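You operate a simulated robot arm through the tools that you are given. There is no shell and no other tool.

Carry out the task below with a simulated two-armed robot. There is one attempt and no reset: what you move stays moved.

## Task
Swap the full blue card in the recorder for the green one and start recording.
Fine: the full card goes into the black slot that is empty at the start; the cover ends shut.

The check looks at the end state, three seconds after you hand in, the way a careful person would. Anything else that was tipped, shoved, dropped, spilled or broken makes it a failure. A push-on lid holds only when it is set on centred and level and pressed home; a screw cap is set on level and turned clockwise until tight.

## Robot
Two 7-joint arms with fingered hands on one trunk that stands fixed in place. Base frame: the origin is at the foot of the trunk, x ahead of it, y to its left, z up. Readings come in m, degrees, newtons and seconds.
The left shoulder is at [0.07, 0.166, 1.018], the right one opposite. With the tool pointing down near the work surface each hand reaches from about 0.46 to 0.96 m from the base axis, measured 20 degrees to its own side. Payload 4.1 kg a hand.
The tool frame of a hand sits at the grasp point between the pads (the TCP): z along the fingers, y along the line on which they close. The tips reach 0.032 m beyond it. Largest opening 0.108 m; the body of the gripper starts 0.038 m behind the TCP. The gripper is a hand of 4 fingers: y runs from the thumb to the fingers, the wrist lies at [-0.016, -0.108, -0.186] in the tool frame, and closing takes about 1.5 s.
Orientation is that of the tool frame in the base frame, as a unit quaternion [x, y, z, w]. With the fingers straight down and the wrist toward the robot, the tool's x, y and z point along [0, 1, 0], [1, 0, 0] and [0, 0, -1] of the base frame.

## Interface
- The arms move only by the tool move_arm. It takes "left_steps", "right_steps" or both (then of equal length, played together; a hand with none holds still); each is a list of rows, each a list of 2 entries, a list of its own where there are three numbers: the shift along the base's x, y, z in m, then the turn, a rotation vector about the base's x, y, z in degrees. In form: [[[x, y, z], [rx, ry, rz]], ...]. A call has 1 to 20 rows; each row is the pose to reach, as a shift and turn from the pose commanded when the call began. "left_claw" and "right_claw" are, for a hand that has rows, the gripper command, from -1 (shut) to 1 (fully open), values between in proportion, set as the call begins (left out, the last holds). Rows are played at 5 a second. More than 0.05 m and 8.6 degrees between two rows, or a gripper value outside its range, and nothing of the call is played. Where a pose cannot be reached the arm comes as near as it can. A force on the tool above 60 N (or 10 N above the force at the start of the call, whichever is more), or a blocked arm, ends the call early, and 0.2 s more pass. Each finger travels about 0.045 m/s and halts on what it meets, pressing with about 26 N; the grip force reading is that of the motor and also rises with nothing between the fingers. The clock runs only during rows and for 0.2 s after the last one: add rows that repeat a pose to give the fingers time. It gives the time, the measured TCP pose, the force on the tool (base axes), the opening and the grip force at its end, in the units of the frame above (readings bear some noise), with the torque about the TCP (base axes, N m) and any sound that the robot's microphone picked up.
- Cameras (640 x 400 px; columns grow to the right, rows downward): "scene" is now at [0.1392, -0.002, 1.2512]; the picture's right is [-0.01, -1.00, -0.00], its down [-0.53, 0.01, -0.85] and it looks along [0.85, -0.01, -0.53] (base axes); focal length 214 px, centre (320, 200). "left" rides on the left gripper at [-0.064, -0.093, -0.132] in its tool frame; the picture's right is [-0.80, -0.28, 0.53], its down [0.55, -0.71, 0.45] and it looks along [0.25, 0.65, 0.72] (tool axes); focal length 247 px, centre (320, 200). "right" rides on the right gripper at [0.064, -0.093, -0.132] in its tool frame; the picture's right is [-0.80, 0.28, -0.53], its down [-0.55, -0.71, 0.45] and it looks along [-0.25, 0.65, 0.72] (tool axes); focal length 247 px, centre (320, 200). There is no depth. A picture from a camera that has moved, and an enlarged one, comes with that camera's place and axes in the base frame and with its lens.
- get_image(camera): a new picture of that camera. It takes no simulated time.
- slide_trunk(by): slides the trunk up (or, below 0, down) by that many m; the arms and the scene camera ride with it, the base frame stays. It gives what a move gives, with no picture.
- finger_targets(index, middle, ring, thumb_bend, hand): sets how far each is bent, from 0 (flat) to 1 (curled in); at 0.3 the hand is open as for a grip, at 0.7 the pads meet at the TCP. One left out holds its place. A second passes; each finger stops where it meets its share of the squeeze, and holds until it gets a number again. A gripper value or a shape takes the hand back. It gives what a move gives, with no picture; readings hold the bend of each and the force on the fingers (four entries, about 0 where the hand has none), thumb and palm.
- hand_shape(shape, hand): the hand has 4 fingers and takes this shape, open, in about a second: jaw (thumb against the fingers, like two jaws); tri (thumb and two fingers); tip (a fingertip pinch); poke (one finger out to press); point (the index stretched); flat (the hand flat); cup (the hand cupped); fist (a fist). The gripper value then closes the fingers along that shape, each until it touches; the sizes above hold for jaw. It gives what a move gives, with no picture.
- turn_head(pan, tilt): turns the head with the scene camera to pan (to the left, within 86 degrees either way) and tilt (down, from -29 to 69), counted from straight ahead of the robot. It gives what a move gives.
- inspect(camera, box): a new picture of the part [left, top, right, bottom] of that camera's present view, enlarged. It takes no simulated time.
- close_job(): hands the job in; it is judged then, once.

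Nothing tells you positions but the pictures and the camera data. Unless the task says otherwise, let go and move clear before handing in.

The tools are called by a JSON object that holds its "api" and its "payload". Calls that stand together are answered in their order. move_arm: Moves the arms, as the interface text tells. Its arguments: {"type":"object","properties":{"left_steps":{"type":"array"},"left_claw":{"type":"number"},"right_steps":{"type":"array"},"right_claw":{"type":"number"}},"required":[]} The other tools are called the same way: slide_trunk (by) slides the trunk up or down; hand_shape (shape, hand) gives the hand a shape; finger_targets (index, middle, ring, thumb_bend, hand) moves the fingers one by one; turn_head (pan, tilt) turns the head that bears the scene camera; get_image (camera) takes a picture; inspect (camera, box) takes an enlarged picture of a part of a camera's view; close_job () hands the job in.

At the start:

```text
time: 0.0
left_eef_pos: [0.607, -0.0564, 1.1339]
left_orientation: [0.708, 0.707, 0.0, 0.0]
left_ft_force: [0.3, 0.1, 0.0]
left_torque: [0.04, -0.01, -0.02]
left_grip_width: 0.1076
left_finger_force: 0.0
left_shape: jaw
left_bend: [0.3, 0.3, 0.3, 0.3]
left_finger forces: [0.1, 0.1, 0.0, 0.0, 0.0, 0.0]
right_eef_pos: [0.4577, -0.4932, 1.0374]
right_orientation: [0.708, 0.706, 0.0, -0.001]
right_ft_force: [-0.8, -0.4, 0.3]
right_torque: [-0.02, -0.01, 0.0]
right_grip_width: 0.1076
right_finger_force: 0.0
right_shape: jaw
right_bend: [0.3, 0.3, 0.3, 0.3]
right_finger forces: [0.0, 0.1, 0.1, 0.0, 0.0, 0.1]
trunk travel left (down, up): [-0.525, 0.415]
head pan, tilt: [-0.6, 31.7]
```

scene: 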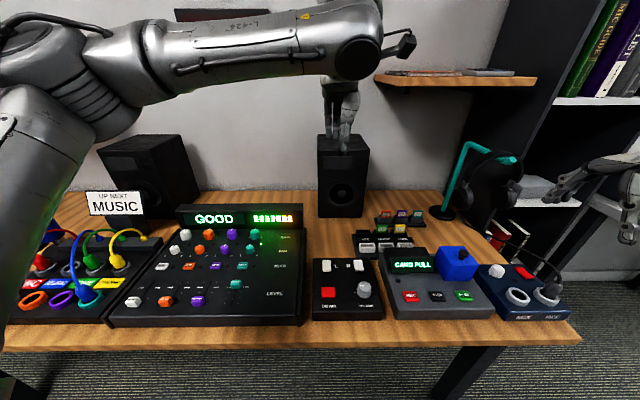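
right: 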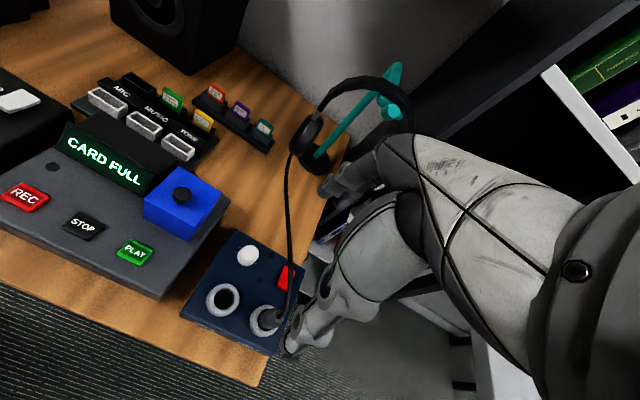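
left: 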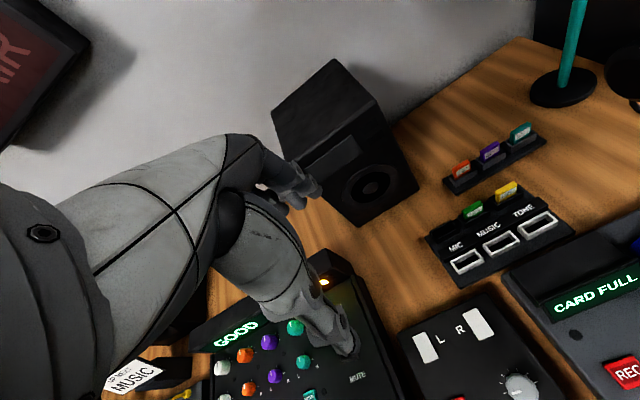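

I see a recorder with "CARD FULL" on its display, a blue box-shaped cover with a black knob, and card racks behind it. I'll look closer at these before moving anything.

{"api": "inspect", "payload": {"camera": "scene", "box": [340, 190, 580, 340]}}

{"api": "inspect", "payload": {"camera": "right", "box": [0, 50, 320, 250]}}

{"api": "inspect", "payload": {"camera": "left", "box": [400, 100, 640, 250]}}

{"api": "inspect", "payload": {"camera": "right", "box": [60, 60, 220, 160]}}

```text
2.67 times, centred on (460, 265) of scene
camera zoom: at [0.1392, -0.002, 1.2512], right [-0.01, -1.0, 0.0], down [-0.53, 0.01, -0.85], along [0.85, -0.01, -0.53], focal length 572 px, centre (-53, 27)
```

zoom: 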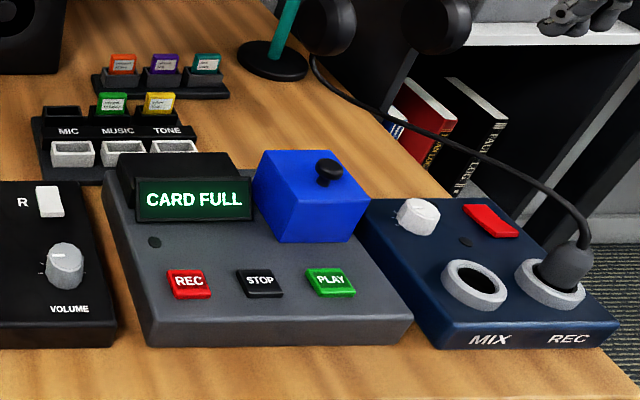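

```text
2.00 times, centred on (160, 150) of right
camera zoom: at [0.3659, -0.4293, 1.169], right [0.28, -0.8, 0.53], down [-0.71, -0.55, -0.45], along [0.65, -0.25, -0.72], focal length 494 px, centre (640, 300)
```

zoom: 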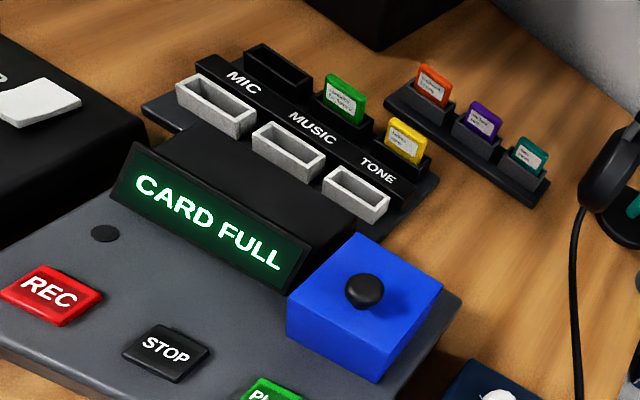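

```text
2.67 times, centred on (520, 175) of left
camera zoom: at [0.5133, -0.1199, 1.2651], right [-0.28, -0.8, -0.53], down [-0.71, 0.55, -0.45], along [0.65, 0.25, -0.72], focal length 659 px, centre (-213, 267)
```

zoom: 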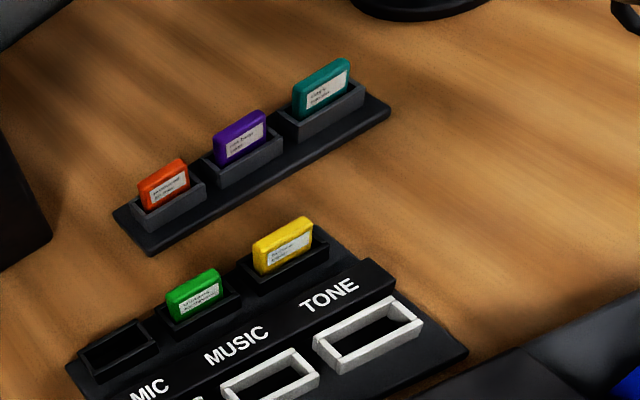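

```text
4.00 times, centred on (140, 110) of right
camera zoom: at [0.3659, -0.4293, 1.169], right [0.28, -0.8, 0.53], down [-0.71, -0.55, -0.45], along [0.65, -0.25, -0.72], focal length 988 px, centre (1040, 560)
```

zoom: 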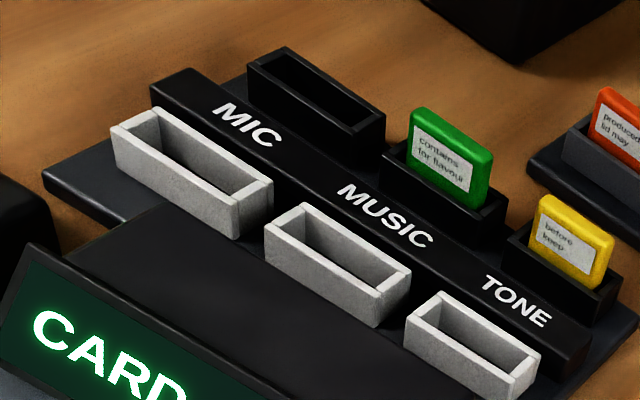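

The black MIC slot is empty, the green card stands in the black MUSIC slot, and the blue box with the knob on the recorder looks like the cover. I'll zoom in to measure these precisely.

{"api": "inspect", "payload": {"camera": "scene", "box": [420, 230, 500, 280]}}

{"api": "inspect", "payload": {"camera": "right", "box": [120, 150, 248, 230]}}

{"api": "inspect", "payload": {"camera": "scene", "box": [340, 200, 436, 260]}}

{"api": "inspect", "payload": {"camera": "scene", "box": [380, 250, 508, 330]}}

```text
8.00 times, centred on (460, 255) of scene
camera zoom: at [0.1392, -0.002, 1.2512], right [-0.01, -1.0, 0.0], down [-0.53, 0.01, -0.85], along [0.85, -0.01, -0.53], focal length 1716 px, centre (-800, -240)
```

zoom: 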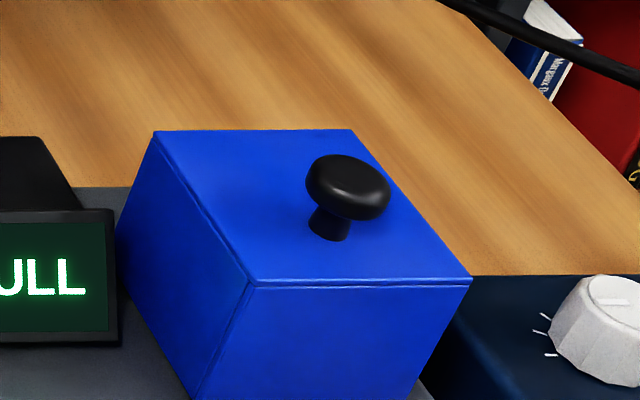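

```text
5.00 times, centred on (184, 190) of right
camera zoom: at [0.3659, -0.4293, 1.169], right [0.28, -0.8, 0.53], down [-0.71, -0.55, -0.45], along [0.65, -0.25, -0.72], focal length 1235 px, centre (1000, 250)
```

zoom: 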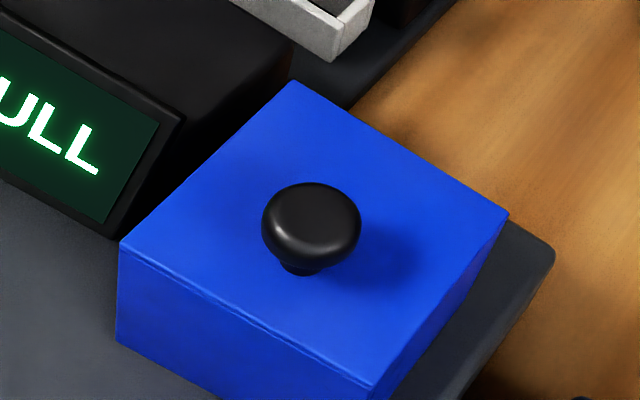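

```text
6.67 times, centred on (388, 230) of scene
camera zoom: at [0.1392, -0.002, 1.2512], right [-0.01, -1.0, 0.0], down [-0.53, 0.01, -0.85], along [0.85, -0.01, -0.53], focal length 1430 px, centre (-133, 0)
```

zoom: 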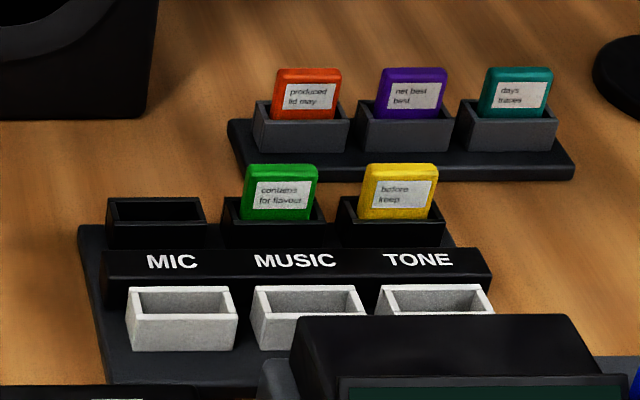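

```text
5.00 times, centred on (444, 290) of scene
camera zoom: at [0.1392, -0.002, 1.2512], right [-0.01, -1.0, 0.0], down [-0.53, 0.01, -0.85], along [0.85, -0.01, -0.53], focal length 1072 px, centre (-300, -250)
```

zoom: 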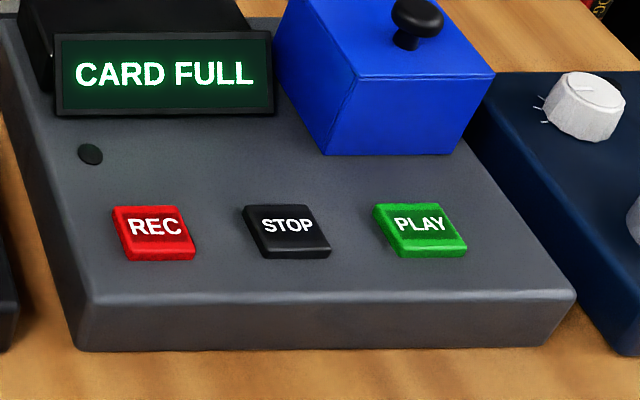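

I make the blue box about 6.5 cm square with its top near z≈0.836 and its centre near (0.536, -0.366). The knob sits about 1.3 cm forward of that centre, so the cover may be hinged. I'll turn the head to centre the recorder and zoom in on the seams.

{"api": "turn_head", "payload": {"pan": -32, "tilt": 45}}

{"api": "inspect", "payload": {"camera": "right", "box": [136, 160, 232, 250]}}

{"api": "get_image", "payload": {"camera": "scene"}}

```text
time: 1.0
left_eef_pos: [0.6071, -0.0573, 1.1341]
left_orientation: [0.708, 0.706, -0.001, -0.001]
left_ft_force: [0.5, -1.0, 0.5]
left_torque: [-0.01, -0.01, -0.01]
left_grip_width: 0.1075
left_finger_force: 0.2
left_shape: jaw
left_bend: [0.3, 0.3, 0.3, 0.3]
left_finger forces: [0.0, 0.1, 0.0, 0.1, 0.0, 0.0]
right_eef_pos: [0.4583, -0.4938, 1.0366]
right_orientation: [0.708, 0.707, -0.001, 0.0]
right_ft_force: [0.0, -0.7, 0.6]
right_torque: [0.0, 0.0, 0.0]
right_grip_width: 0.1077
right_finger_force: 0.0
right_shape: jaw
right_bend: [0.3, 0.3, 0.3, 0.3]
right_finger forces: [0.1, 0.0, 0.0, 0.0, 0.0, 0.0]
trunk travel left (down, up): [-0.525, 0.415]
head pan, tilt: [-32.0, 45.0]
```

```text
4.44 times, centred on (184, 205) of right
camera zoom: at [0.3659, -0.4293, 1.169], right [0.28, -0.8, 0.53], down [-0.71, -0.55, -0.45], along [0.65, -0.25, -0.72], focal length 1098 px, centre (924, 178)
```

zoom: 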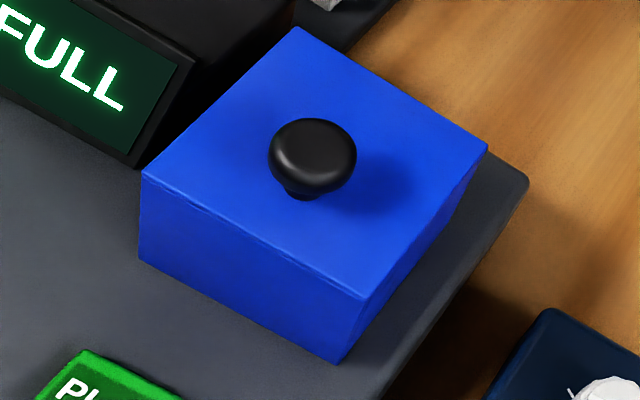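

```text
taken
camera scene: at [0.1184, -0.044, 1.2312], right [-0.53, -0.85, 0.0], down [-0.6, 0.37, -0.71], along [0.6, -0.37, -0.71], focal length 214 px, centre (320, 200)
```

scene: 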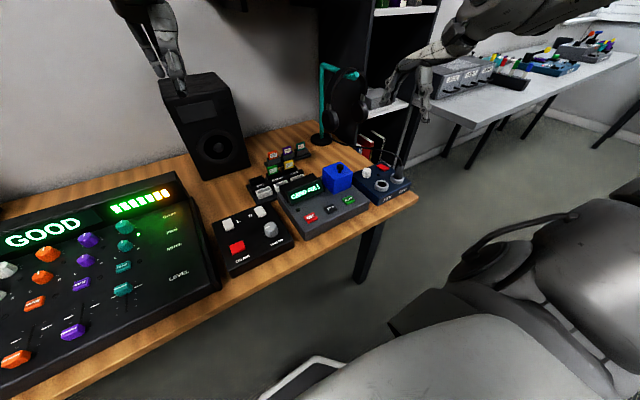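

The recorder is now centred in the scene view. I'll zoom in on the box and the racks from here.

{"api": "inspect", "payload": {"camera": "scene", "box": [310, 155, 374, 195]}}

{"api": "inspect", "payload": {"camera": "scene", "box": [240, 135, 336, 210]}}

{"api": "inspect", "payload": {"camera": "scene", "box": [270, 150, 430, 250]}}

```text
10.00 times, centred on (342, 175) of scene
camera zoom: at [0.1184, -0.044, 1.2312], right [-0.53, -0.85, 0.0], down [-0.6, 0.37, -0.71], along [0.6, -0.37, -0.71], focal length 2145 px, centre (100, 450)
```

zoom: 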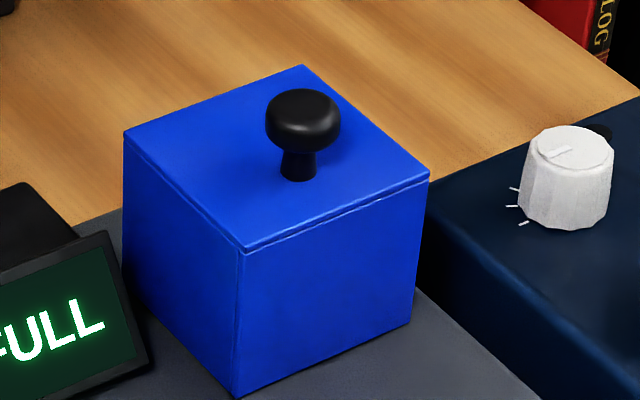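

```text
5.33 times, centred on (288, 172) of scene
camera zoom: at [0.1184, -0.044, 1.2312], right [-0.53, -0.85, 0.0], down [-0.6, 0.37, -0.71], along [0.6, -0.37, -0.71], focal length 1144 px, centre (491, 347)
```

zoom: 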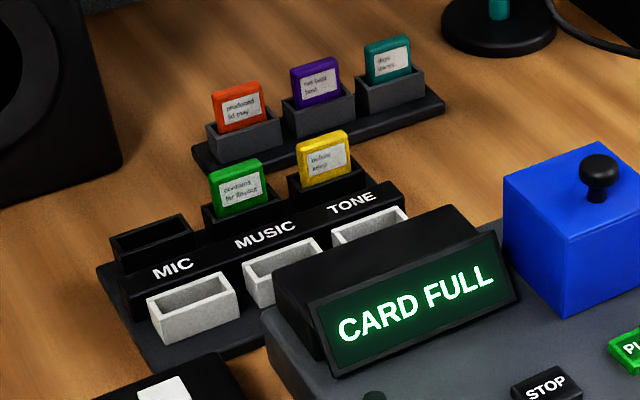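

```text
4.00 times, centred on (350, 200) of scene
camera zoom: at [0.1184, -0.044, 1.2312], right [-0.53, -0.85, 0.0], down [-0.6, 0.37, -0.71], along [0.6, -0.37, -0.71], focal length 858 px, centre (200, 200)
```

zoom: 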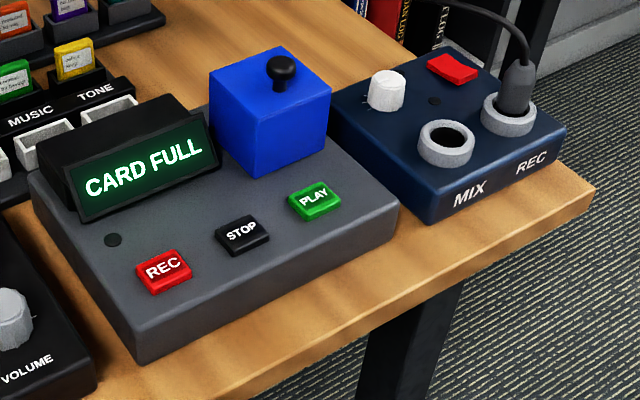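

The blue box has a thin lid plate with a seam under it. I'll zoom in further to look for a hinge and to locate the slot edges.

{"api": "inspect", "payload": {"camera": "scene", "box": [320, 158, 352, 178]}}

{"api": "inspect", "payload": {"camera": "scene", "box": [330, 164, 362, 184]}}

{"api": "inspect", "payload": {"camera": "right", "box": [184, 176, 248, 246]}}

{"api": "inspect", "payload": {"camera": "scene", "box": [256, 160, 304, 190]}}

```text
16.00 times, centred on (336, 168) of scene
camera zoom: at [0.1184, -0.044, 1.2312], right [-0.53, -0.85, 0.0], down [-0.6, 0.37, -0.71], along [0.6, -0.37, -0.71], focal length 3432 px, centre (64, 712)
```

zoom: 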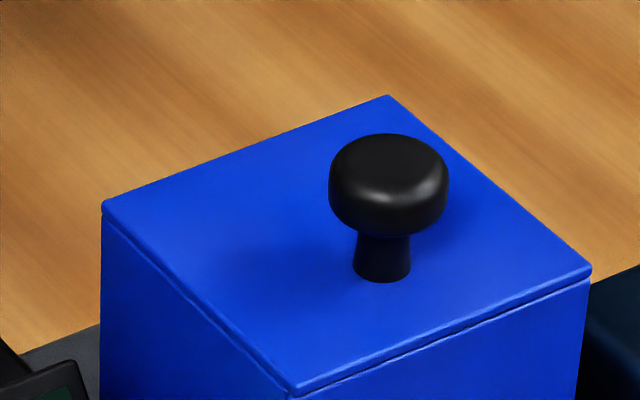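

```text
16.00 times, centred on (346, 174) of scene
camera zoom: at [0.1184, -0.044, 1.2312], right [-0.53, -0.85, 0.0], down [-0.6, 0.37, -0.71], along [0.6, -0.37, -0.71], focal length 3432 px, centre (-96, 616)
```

zoom: 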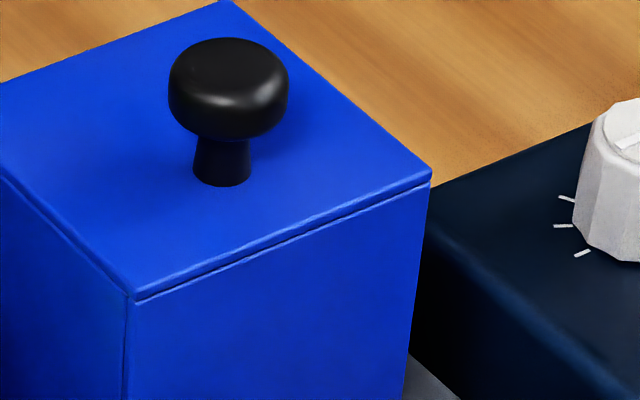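

```text
5.71 times, centred on (216, 211) of right
camera zoom: at [0.3659, -0.4293, 1.169], right [0.28, -0.8, 0.53], down [-0.71, -0.55, -0.45], along [0.65, -0.25, -0.72], focal length 1411 px, centre (914, 137)
```

zoom: 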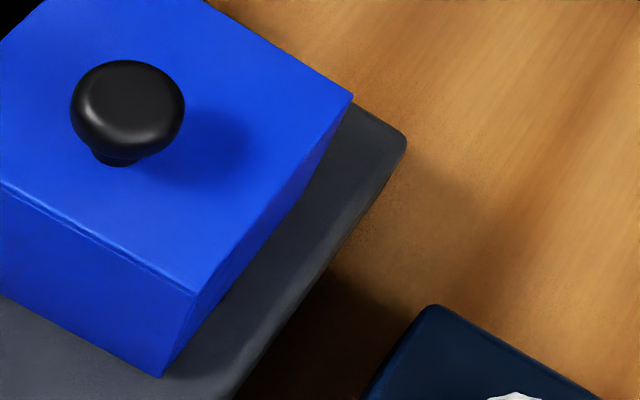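

```text
13.33 times, centred on (280, 175) of scene
camera zoom: at [0.1184, -0.044, 1.2312], right [-0.53, -0.85, 0.0], down [-0.6, 0.37, -0.71], along [0.6, -0.37, -0.71], focal length 2860 px, centre (853, 533)
```

zoom: 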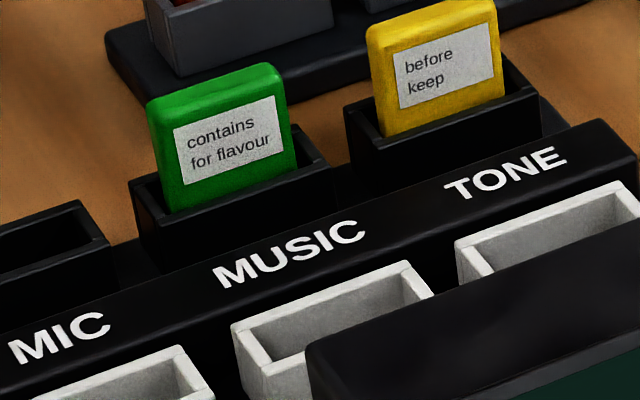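

Before planning the grasp I want to see how the right hand looks in the pinch shapes. I'll try the fingertip pinch in free air.

{"api": "get_image", "payload": {"camera": "right"}}

{"api": "hand_shape", "payload": {"shape": "tip", "hand": "right"}}

{"api": "get_image", "payload": {"camera": "right"}}

{"api": "inspect", "payload": {"camera": "scene", "box": [340, 20, 500, 120]}}

```text
taken
camera right: at [0.3659, -0.4293, 1.169], right [0.28, -0.8, 0.53], down [-0.71, -0.55, -0.45], along [0.65, -0.25, -0.72], focal length 247 px, centre (320, 200)
```

right: 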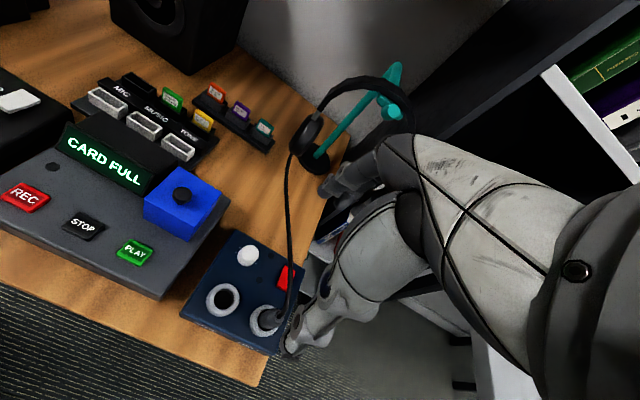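

```text
time: 1.9
left_eef_pos: [0.6071, -0.0567, 1.1344]
left_orientation: [0.707, 0.707, 0.0, 0.0]
left_ft_force: [1.2, 0.1, 0.4]
left_torque: [-0.03, 0.0, -0.02]
left_grip_width: 0.1076
left_finger_force: 0.0
left_shape: jaw
left_bend: [0.3, 0.3, 0.3, 0.3]
left_finger forces: [0.0, 0.0, 0.1, 0.0, 0.0, 0.0]
right_eef_pos: [0.4584, -0.4935, 1.0372]
right_orientation: [0.707, 0.707, 0.001, 0.001]
right_ft_force: [0.5, 0.3, 0.5]
right_torque: [0.01, -0.01, -0.02]
right_grip_width: 0.1077
right_finger_force: 0.0
right_shape: tip
right_bend: [0.3, 0.98, 0.99, 0.3]
right_finger forces: [0.0, 0.1, 0.0, 0.1, 0.0, 0.0]
trunk travel left (down, up): [-0.525, 0.415]
head pan, tilt: [-32.0, 45.0]
```

```text
taken
camera right: at [0.3659, -0.4293, 1.169], right [0.28, -0.8, 0.53], down [-0.71, -0.55, -0.45], along [0.65, -0.25, -0.72], focal length 247 px, centre (320, 200)
```

right: 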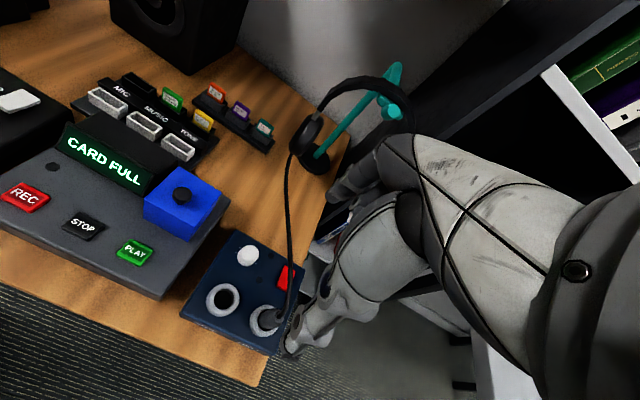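

```text
4.00 times, centred on (420, 70) of scene
camera zoom: at [0.1184, -0.0441, 1.2312], right [-0.53, -0.85, 0.0], down [-0.6, 0.38, -0.71], along [0.6, -0.37, -0.71], focal length 858 px, centre (-80, 720)
```

zoom: 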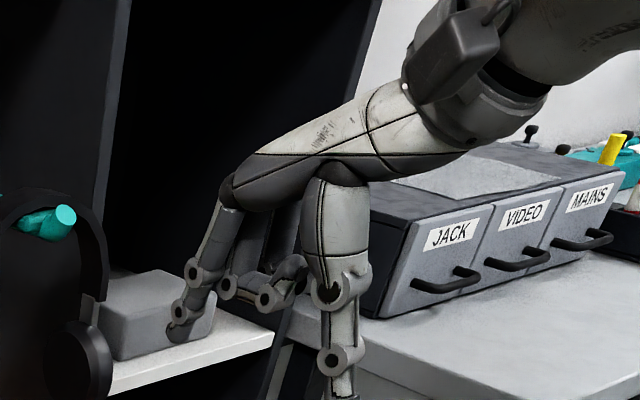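

The thumb and index now form a two-finger pinch with the other fingers curled. Next I'll yaw the right hand 90° so the pinch closes along y, parallel to a back hinge, and bring it high above the knob.

{"api": "move_arm", "payload": {"right_steps": [[[0.006, 0.012, 0], [0, 0, 8.2]], [[0.012, 0.024, 0], [0, 0, 16.4]], [[0.018, 0.036, 0], [0, 0, 24.5]], [[0.024, 0.048, 0], [0, 0, 32.7]], [[0.03, 0.06, 0], [0, 0, 40.9]], [[0.036, 0.072, 0], [0, 0, 49.1]], [[0.042, 0.084, 0], [0, 0, 57.3]], [[0.048, 0.096, 0], [0, 0, 65.5]], [[0.054, 0.108, 0], [0, 0, 73.6]], [[0.06, 0.12, 0], [0, 0, 81.8]], [[0.062, 0.128, 0], [0, 0, 90]], [[0.062, 0.128, 0], [0, 0, 90]]], "right_claw": 0.0}}

{"api": "get_image", "payload": {"camera": "right"}}

{"api": "get_image", "payload": {"camera": "scene"}}

{"api": "get_image", "payload": {"camera": "left"}}

```text
time: 4.5
left_eef_pos: [0.6064, -0.0563, 1.1341]
left_orientation: [0.707, 0.707, 0.0, 0.0]
left_ft_force: [0.4, -0.5, 0.4]
left_torque: [0.02, -0.03, -0.03]
left_grip_width: 0.1075
left_finger_force: 0.0
left_shape: jaw
left_bend: [0.3, 0.3, 0.3, 0.3]
left_finger forces: [0.1, 0.1, 0.0, 0.1, 0.0, 0.0]
right_eef_pos: [0.5194, -0.3665, 1.0381]
right_orientation: [0.0, 1.0, 0.001, 0.001]
right_ft_force: [0.1, 0.2, -1.0]
right_torque: [-0.04, -0.02, 0.01]
right_grip_width: 0.0544
right_finger_force: 0.1
right_shape: tip
right_bend: [0.33, 0.98, 0.99, 0.71]
right_finger forces: [0.1, 0.0, 0.0, 0.1, 0.1, 0.0]
trunk travel left (down, up): [-0.525, 0.415]
head pan, tilt: [-32.0, 45.0]
```

```text
taken
camera right: at [0.456, -0.4586, 1.1695], right [0.8, 0.28, 0.53], down [0.55, -0.7, -0.45], along [0.25, 0.65, -0.72], focal length 247 px, centre (320, 200)
```

right: 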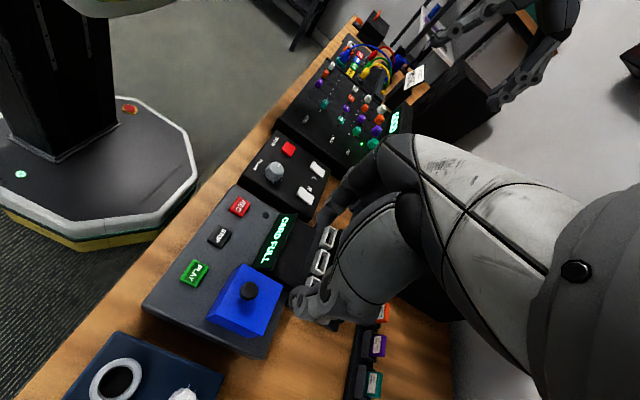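

```text
taken
camera scene: at [0.118, -0.0444, 1.2312], right [-0.53, -0.85, 0.0], down [-0.6, 0.38, -0.71], along [0.6, -0.37, -0.71], focal length 214 px, centre (320, 200)
```

scene: 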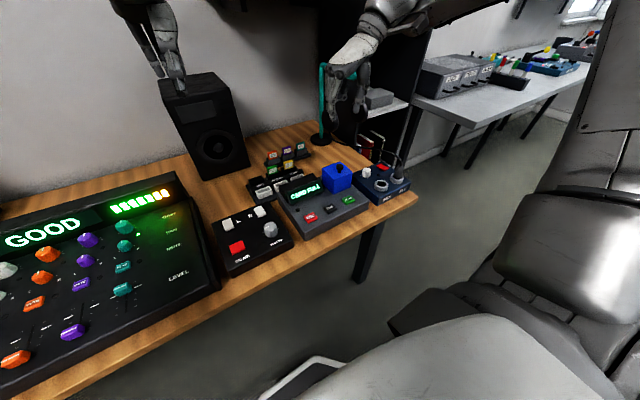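

```text
taken
camera left: at [0.5129, -0.1203, 1.2652], right [-0.28, -0.8, -0.53], down [-0.71, 0.55, -0.45], along [0.65, 0.25, -0.72], focal length 247 px, centre (320, 200)
```

left: 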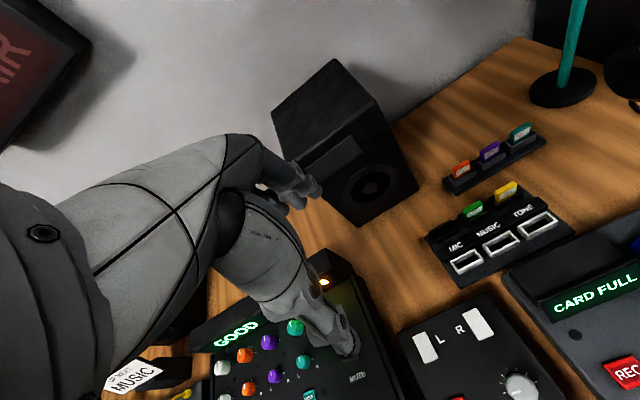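

The hand is now above the knob with the pinch along y. I'll look at how the fingers are arranged, and at the box from this new angle.

{"api": "inspect", "payload": {"camera": "right", "box": [190, 180, 350, 360]}}

{"api": "inspect", "payload": {"camera": "scene", "box": [300, 40, 396, 120]}}

{"api": "inspect", "payload": {"camera": "right", "box": [195, 250, 291, 350]}}

```text
2.22 times, centred on (270, 270) of right
camera zoom: at [0.456, -0.4586, 1.1695], right [0.8, 0.28, 0.53], down [0.55, -0.7, -0.45], along [0.25, 0.65, -0.72], focal length 549 px, centre (431, 44)
```

zoom: 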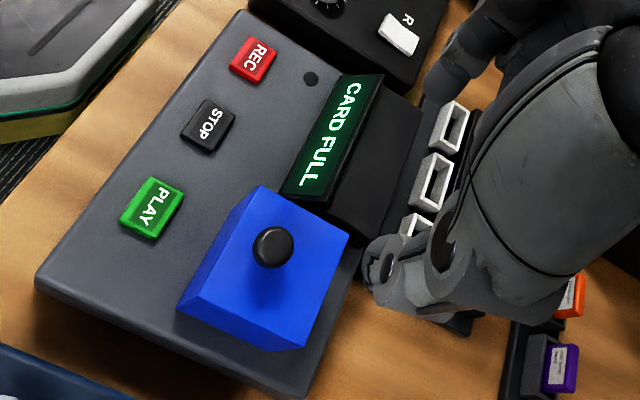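

```text
5.00 times, centred on (348, 80) of scene
camera zoom: at [0.118, -0.0444, 1.2312], right [-0.53, -0.85, 0.0], down [-0.6, 0.38, -0.71], along [0.6, -0.37, -0.71], focal length 1072 px, centre (180, 800)
```

zoom: 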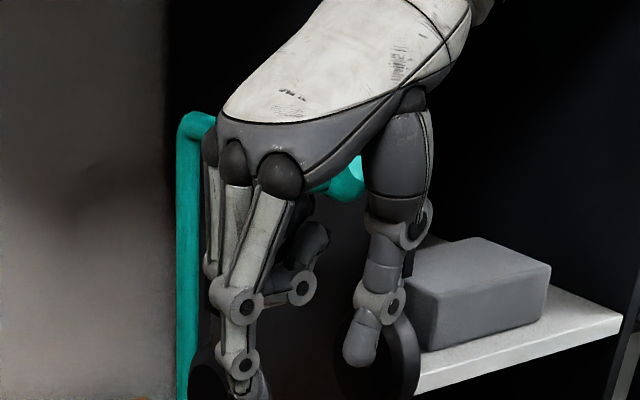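

```text
4.00 times, centred on (243, 300) of right
camera zoom: at [0.456, -0.4586, 1.1695], right [0.8, 0.28, 0.53], down [0.55, -0.7, -0.45], along [0.25, 0.65, -0.72], focal length 988 px, centre (628, -200)
```

zoom: 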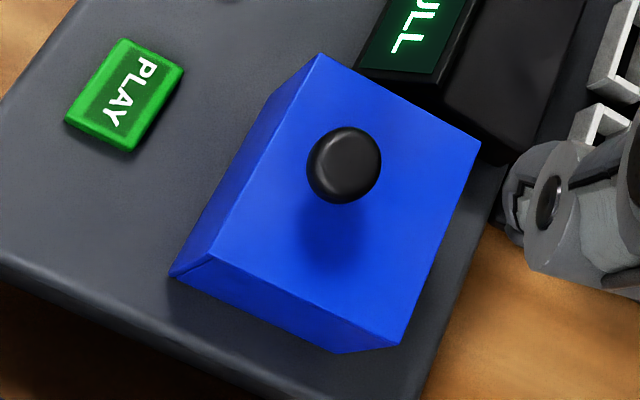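

The thumb bends first and the index closes against it. I'll close the pinch fully here in free air to see where the pads meet relative to the TCP.

{"api": "move_arm", "payload": {"right_steps": [[[0, 0, 0], [0, 0, 0]], [[0, 0, 0], [0, 0, 0]], [[0, 0, 0], [0, 0, 0]], [[0, 0, 0], [0, 0, 0]], [[0, 0, 0], [0, 0, 0]], [[0, 0, 0], [0, 0, 0]], [[0, 0, 0], [0, 0, 0]], [[0, 0, 0], [0, 0, 0]]], "right_claw": -1}}

{"api": "inspect", "payload": {"camera": "scene", "box": [300, 40, 396, 120]}}

{"api": "inspect", "payload": {"camera": "right", "box": [250, 150, 410, 350]}}

{"api": "turn_head", "payload": {"pan": -32, "tilt": 35}}

{"api": "get_image", "payload": {"camera": "scene"}}

```text
time: 6.3
left_eef_pos: [0.6077, -0.0568, 1.1335]
left_orientation: [0.707, 0.707, 0.0, 0.0]
left_ft_force: [-0.9, -0.2, 0.2]
left_torque: [0.0, -0.04, 0.01]
left_grip_width: 0.1077
left_finger_force: 0.1
left_shape: jaw
left_bend: [0.3, 0.3, 0.3, 0.3]
left_finger forces: [0.1, 0.0, 0.0, 0.1, 0.0, 0.1]
right_eef_pos: [0.5194, -0.3646, 1.0374]
right_orientation: [0.0, 1.0, 0.001, 0.0]
right_ft_force: [0.3, -0.2, -0.7]
right_torque: [0.01, -0.03, 0.0]
right_grip_width: 0.0
right_finger_force: 26.2
right_shape: tip
right_bend: [0.3, 1.0, 1.0, 0.51]
right_finger forces: [0.0, 0.0, 0.1, 0.0, 0.0, 0.0]
trunk travel left (down, up): [-0.525, 0.415]
head pan, tilt: [-32.0, 45.0]
```

```text
5.00 times, centred on (348, 80) of scene
camera zoom: at [0.1184, -0.0441, 1.2312], right [-0.53, -0.85, 0.0], down [-0.6, 0.38, -0.71], along [0.6, -0.37, -0.71], focal length 1072 px, centre (180, 800)
```

zoom: 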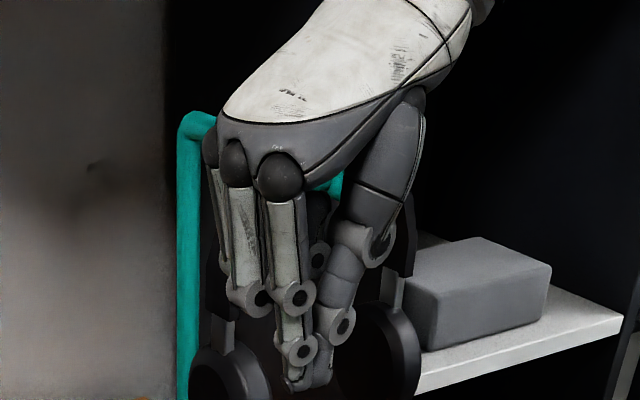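

```text
2.00 times, centred on (330, 250) of right
camera zoom: at [0.4562, -0.4583, 1.1696], right [0.8, 0.28, 0.53], down [0.55, -0.71, -0.45], along [0.25, 0.65, -0.72], focal length 494 px, centre (300, 100)
```

zoom: 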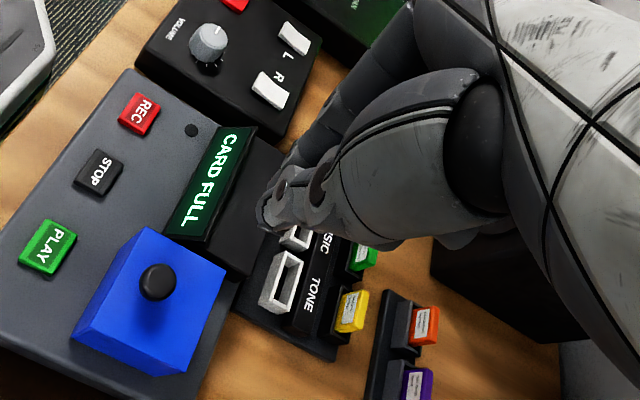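

```text
time: 7.0
left_eef_pos: [0.6056, -0.0561, 1.1323]
left_orientation: [0.707, 0.707, 0.0, 0.0]
left_ft_force: [0.9, 0.7, -0.7]
left_torque: [0.03, 0.02, 0.02]
left_grip_width: 0.1076
left_finger_force: 0.0
left_shape: jaw
left_bend: [0.3, 0.3, 0.3, 0.3]
left_finger forces: [0.1, 0.0, 0.0, 0.0, 0.1, 0.0]
right_eef_pos: [0.5195, -0.3652, 1.0376]
right_orientation: [0.001, 1.0, 0.0, 0.0]
right_ft_force: [0.0, -0.8, 0.3]
right_torque: [-0.02, 0.02, 0.0]
right_grip_width: 0.0001
right_finger_force: 26.1
right_shape: tip
right_bend: [0.3, 1.0, 1.0, 0.51]
right_finger forces: [0.0, 0.1, 0.0, 0.1, 0.1, 0.1]
trunk travel left (down, up): [-0.525, 0.415]
head pan, tilt: [-32.0, 35.0]
```

```text
taken
camera scene: at [0.1241, -0.0476, 1.246], right [-0.53, -0.85, 0.0], down [-0.49, 0.3, -0.82], along [0.69, -0.43, -0.57], focal length 214 px, centre (320, 200)
```

scene: 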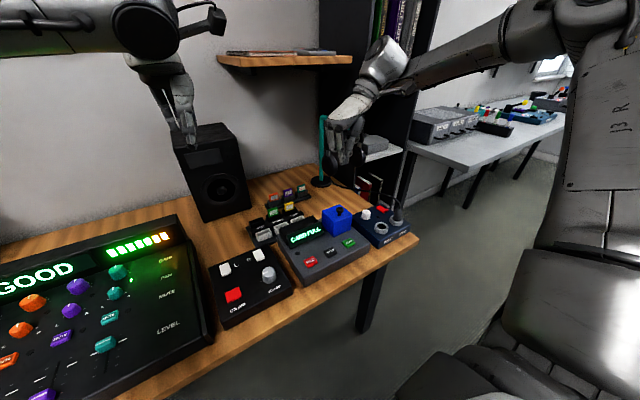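

With the zoom centres corrected, the views agree. The lid spans x 0.501–0.566 and y -0.399 to -0.331 with its top near z≈0.835, and the knob is at about (0.520, -0.365). The pinch meets at the TCP line, so I'll open it halfway and descend partway to check alignment.

{"api": "move_arm", "payload": {"right_steps": [[[0, 0, -0.02], [0, 0, 0]], [[0, 0, -0.05], [0, 0, 0]], [[0, 0, -0.08], [0, 0, 0]], [[0, 0, -0.11], [0, 0, 0]], [[0, 0, -0.125], [0, 0, 0]], [[0, 0, -0.125], [0, 0, 0]], [[0, 0, -0.125], [0, 0, 0]], [[0, 0, -0.125], [0, 0, 0]]], "right_claw": 0.0}}

{"api": "turn_head", "payload": {"pan": -32, "tilt": 45}}

{"api": "get_image", "payload": {"camera": "right"}}

{"api": "inspect", "payload": {"camera": "scene", "box": [300, 110, 396, 200]}}

```text
time: 8.8
left_eef_pos: [0.6068, -0.0568, 1.1332]
left_orientation: [0.708, 0.707, -0.001, 0.0]
left_ft_force: [-0.6, 0.4, -0.8]
left_torque: [0.03, 0.03, 0.02]
left_grip_width: 0.1076
left_finger_force: 0.0
left_shape: jaw
left_bend: [0.3, 0.3, 0.3, 0.3]
left_finger forces: [0.0, 0.1, 0.0, 0.0, 0.0, 0.1]
right_eef_pos: [0.5199, -0.3666, 0.9116]
right_orientation: [0.002, 1.0, 0.0, 0.001]
right_ft_force: [0.1, -0.5, 0.5]
right_torque: [-0.01, -0.02, 0.02]
right_grip_width: 0.0536
right_finger_force: 0.0
right_shape: tip
right_bend: [0.34, 0.98, 0.99, 0.71]
right_finger forces: [0.0, 0.0, 0.0, 0.1, 0.1, 0.0]
trunk travel left (down, up): [-0.525, 0.415]
head pan, tilt: [-32.0, 35.0]
```

```text
time: 9.5
left_eef_pos: [0.6073, -0.0547, 1.1341]
left_orientation: [0.707, 0.708, 0.0, 0.0]
left_ft_force: [0.3, -0.3, 0.2]
left_torque: [0.01, 0.0, 0.02]
left_grip_width: 0.1075
left_finger_force: 0.0
left_shape: jaw
left_bend: [0.3, 0.3, 0.3, 0.3]
left_finger forces: [0.0, 0.0, 0.0, 0.0, 0.0, 0.0]
right_eef_pos: [0.5186, -0.367, 0.9109]
right_orientation: [0.001, 1.0, 0.0, 0.0]
right_ft_force: [-0.1, -0.9, -0.5]
right_torque: [0.0, 0.04, -0.02]
right_grip_width: 0.0534
right_finger_force: 0.0
right_shape: tip
right_bend: [0.34, 0.98, 0.99, 0.71]
right_finger forces: [0.0, 0.0, 0.0, 0.1, 0.1, 0.0]
trunk travel left (down, up): [-0.525, 0.415]
head pan, tilt: [-32.0, 45.0]
```

```text
taken
camera right: at [0.4553, -0.4585, 1.0436], right [0.8, 0.28, 0.53], down [0.55, -0.71, -0.45], along [0.25, 0.65, -0.72], focal length 247 px, centre (320, 200)
```

right: 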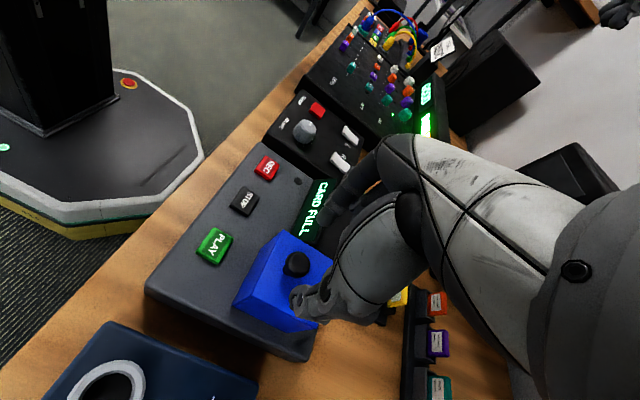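

```text
4.44 times, centred on (348, 155) of scene
camera zoom: at [0.1185, -0.0441, 1.2313], right [-0.53, -0.85, 0.0], down [-0.6, 0.37, -0.71], along [0.6, -0.38, -0.71], focal length 953 px, centre (196, 400)
```

zoom: 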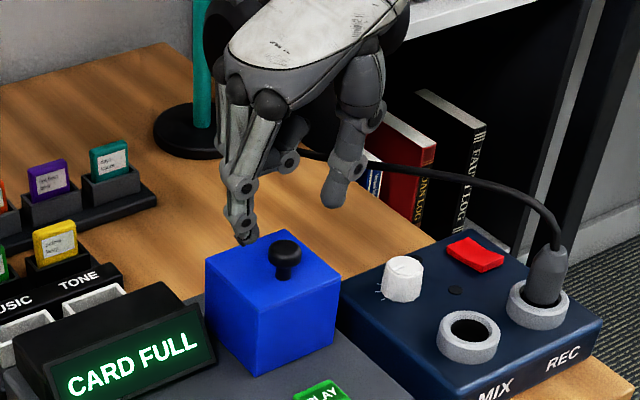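

The fingers straddle the knob properly, with tips centred at about (0.519, -0.366). I'll descend until the tips are just above the lid, then close on the knob head.

{"api": "move_arm", "payload": {"right_steps": [[[0, 0, -0.01], [0, 0, 0]], [[0, 0, -0.02], [0, 0, 0]], [[0.001, 0.001, -0.03], [0, 0, 0]], [[0.001, 0.001, -0.038], [0, 0, 0]], [[0.001, 0.001, -0.038], [0, 0, 0]]], "right_claw": 0.0}}

{"api": "inspect", "payload": {"camera": "scene", "box": [316, 140, 380, 190]}}

{"api": "inspect", "payload": {"camera": "right", "box": [230, 200, 390, 330]}}

```text
time: 10.7
left_eef_pos: [0.6073, -0.0563, 1.1329]
left_orientation: [0.707, 0.707, -0.001, 0.0]
left_ft_force: [-1.0, -0.3, 0.2]
left_torque: [-0.02, -0.02, -0.01]
left_grip_width: 0.1073
left_finger_force: 0.0
left_shape: jaw
left_bend: [0.3, 0.3, 0.3, 0.3]
left_finger forces: [0.1, 0.0, 0.1, 0.0, 0.0, 0.1]
right_eef_pos: [0.5209, -0.3652, 0.8744]
right_orientation: [0.001, 1.0, 0.0, 0.0]
right_ft_force: [0.0, 0.4, 0.4]
right_torque: [0.0, 0.0, 0.02]
right_grip_width: 0.0538
right_finger_force: 0.0
right_shape: tip
right_bend: [0.34, 0.98, 0.99, 0.71]
right_finger forces: [0.0, 0.0, 0.0, 0.0, 0.0, 0.0]
trunk travel left (down, up): [-0.525, 0.415]
head pan, tilt: [-32.0, 45.0]
```

```text
8.00 times, centred on (348, 165) of scene
camera zoom: at [0.1184, -0.044, 1.2312], right [-0.53, -0.85, 0.0], down [-0.6, 0.38, -0.71], along [0.6, -0.37, -0.71], focal length 1716 px, centre (96, 480)
```

zoom: 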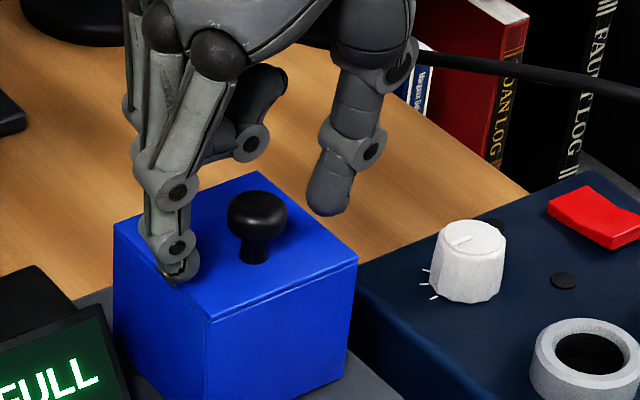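

```text
3.08 times, centred on (310, 265) of right
camera zoom: at [0.4573, -0.4573, 1.0064], right [0.8, 0.28, 0.53], down [0.55, -0.71, -0.45], along [0.25, 0.65, -0.72], focal length 760 px, centre (351, 0)
```

zoom: 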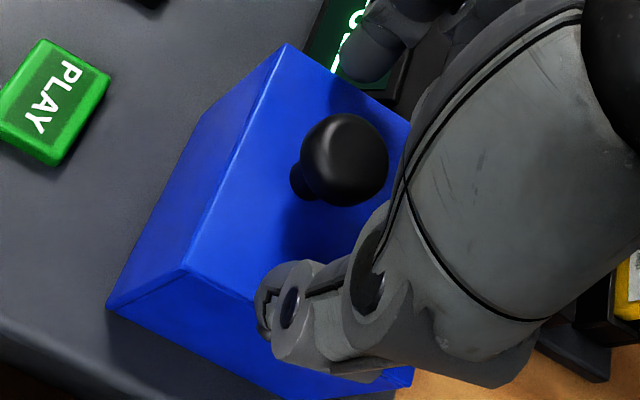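

The index and thumb straddle the knob at x≈0.522. I'll close the pinch now.

{"api": "move_arm", "payload": {"right_steps": [[[0, 0, 0], [0, 0, 0]], [[0, 0, 0], [0, 0, 0]], [[0, 0, 0], [0, 0, 0]], [[0, 0, 0], [0, 0, 0]], [[0, 0, 0], [0, 0, 0]], [[0, 0, 0], [0, 0, 0]]], "right_claw": -1}}

{"api": "inspect", "payload": {"camera": "scene", "box": [316, 140, 380, 190]}}

{"api": "inspect", "payload": {"camera": "right", "box": [230, 200, 390, 330]}}

```text
time: 12.1
left_eef_pos: [0.6079, -0.0565, 1.1321]
left_orientation: [0.707, 0.707, -0.001, 0.0]
left_ft_force: [0.3, 0.2, 0.5]
left_torque: [0.01, 0.0, 0.01]
left_grip_width: 0.1076
left_finger_force: 0.1
left_shape: jaw
left_bend: [0.3, 0.3, 0.3, 0.3]
left_finger forces: [0.1, 0.1, 0.1, 0.1, 0.1, 0.1]
right_eef_pos: [0.5221, -0.3644, 0.8738]
right_orientation: [0.001, 1.0, 0.0, -0.001]
right_ft_force: [3.5, 0.3, -8.1]
right_torque: [-0.01, -0.11, -0.04]
right_grip_width: 0.0154
right_finger_force: 26.0
right_shape: tip
right_bend: [0.72, 1.0, 1.0, 0.75]
right_finger forces: [21.5, 0.1, 0.0, 0.1, 20.9, 0.1]
trunk travel left (down, up): [-0.525, 0.415]
head pan, tilt: [-32.0, 45.0]
```

```text
8.00 times, centred on (348, 165) of scene
camera zoom: at [0.1198, -0.0446, 1.231], right [-0.53, -0.85, 0.0], down [-0.6, 0.38, -0.71], along [0.6, -0.37, -0.71], focal length 1716 px, centre (96, 480)
```

zoom: 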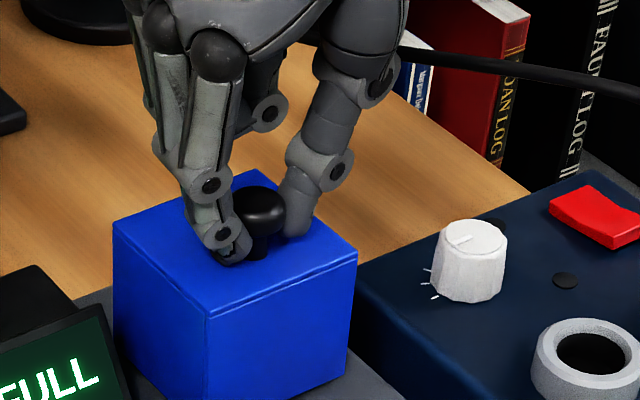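

```text
3.08 times, centred on (310, 265) of right
camera zoom: at [0.4584, -0.4579, 1.0055], right [0.8, 0.28, 0.53], down [0.55, -0.71, -0.45], along [0.25, 0.65, -0.72], focal length 760 px, centre (351, 0)
```

zoom: 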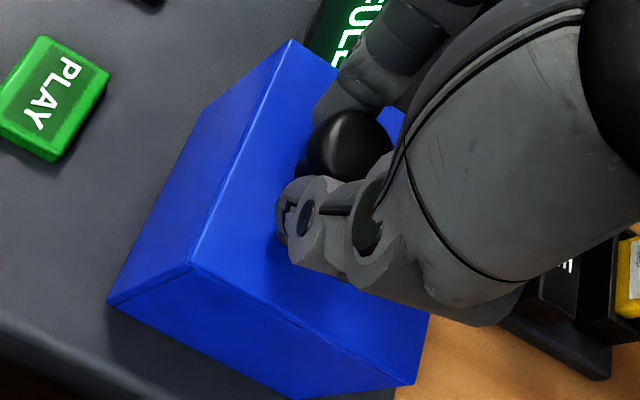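

The pinch holds just under the knob head with about 21 N per finger. I'll lift a little along the arc expected for a back hinge and watch how the lid behaves.

{"api": "move_arm", "payload": {"right_steps": [[[0.0005, 0, 0.003], [0, 0, 0]], [[0.0015, 0, 0.006], [0, 0, 0]], [[0.003, 0, 0.01], [0, 0, 0]]]}}

{"api": "inspect", "payload": {"camera": "scene", "box": [316, 140, 380, 190]}}

{"api": "inspect", "payload": {"camera": "right", "box": [230, 200, 390, 330]}}

```text
time: 12.9
left_eef_pos: [0.6098, -0.0573, 1.132]
left_orientation: [0.707, 0.707, -0.001, -0.002]
left_ft_force: [1.2, 0.5, -0.7]
left_torque: [0.05, 0.05, -0.02]
left_grip_width: 0.1078
left_finger_force: 0.1
left_shape: jaw
left_bend: [0.3, 0.3, 0.3, 0.3]
left_finger forces: [0.1, 0.0, 0.0, 0.0, 0.0, 0.1]
right_eef_pos: [0.5265, -0.3637, 0.8841]
right_orientation: [0.0, 1.0, 0.002, -0.002]
right_ft_force: [0.2, 0.0, 0.7]
right_torque: [-0.05, 0.11, 0.0]
right_grip_width: 0.0139
right_finger_force: 26.1
right_shape: tip
right_bend: [0.72, 1.0, 1.0, 0.79]
right_finger forces: [0.0, 0.0, 0.1, 0.0, 0.0, 0.1]
trunk travel left (down, up): [-0.525, 0.415]
head pan, tilt: [-32.0, 45.0]
```

```text
8.00 times, centred on (348, 165) of scene
camera zoom: at [0.1223, -0.0452, 1.2309], right [-0.53, -0.85, 0.0], down [-0.6, 0.38, -0.7], along [0.6, -0.37, -0.71], focal length 1716 px, centre (96, 480)
```

zoom: 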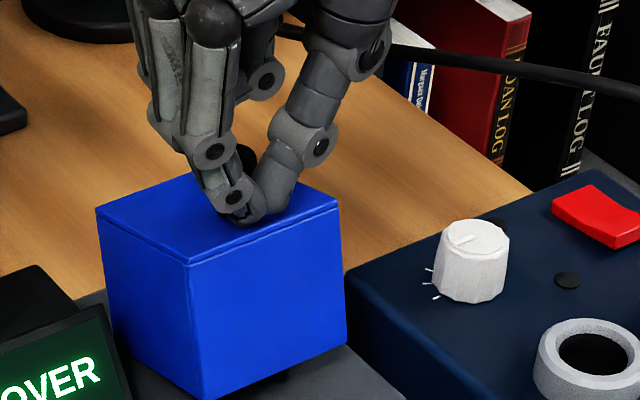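

```text
3.08 times, centred on (310, 265) of right
camera zoom: at [0.4633, -0.458, 1.0155], right [0.8, 0.28, 0.53], down [0.55, -0.7, -0.45], along [0.25, 0.65, -0.72], focal length 760 px, centre (351, 0)
```

zoom: 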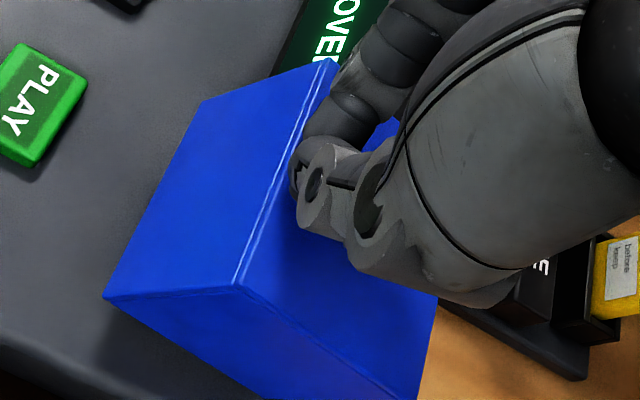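

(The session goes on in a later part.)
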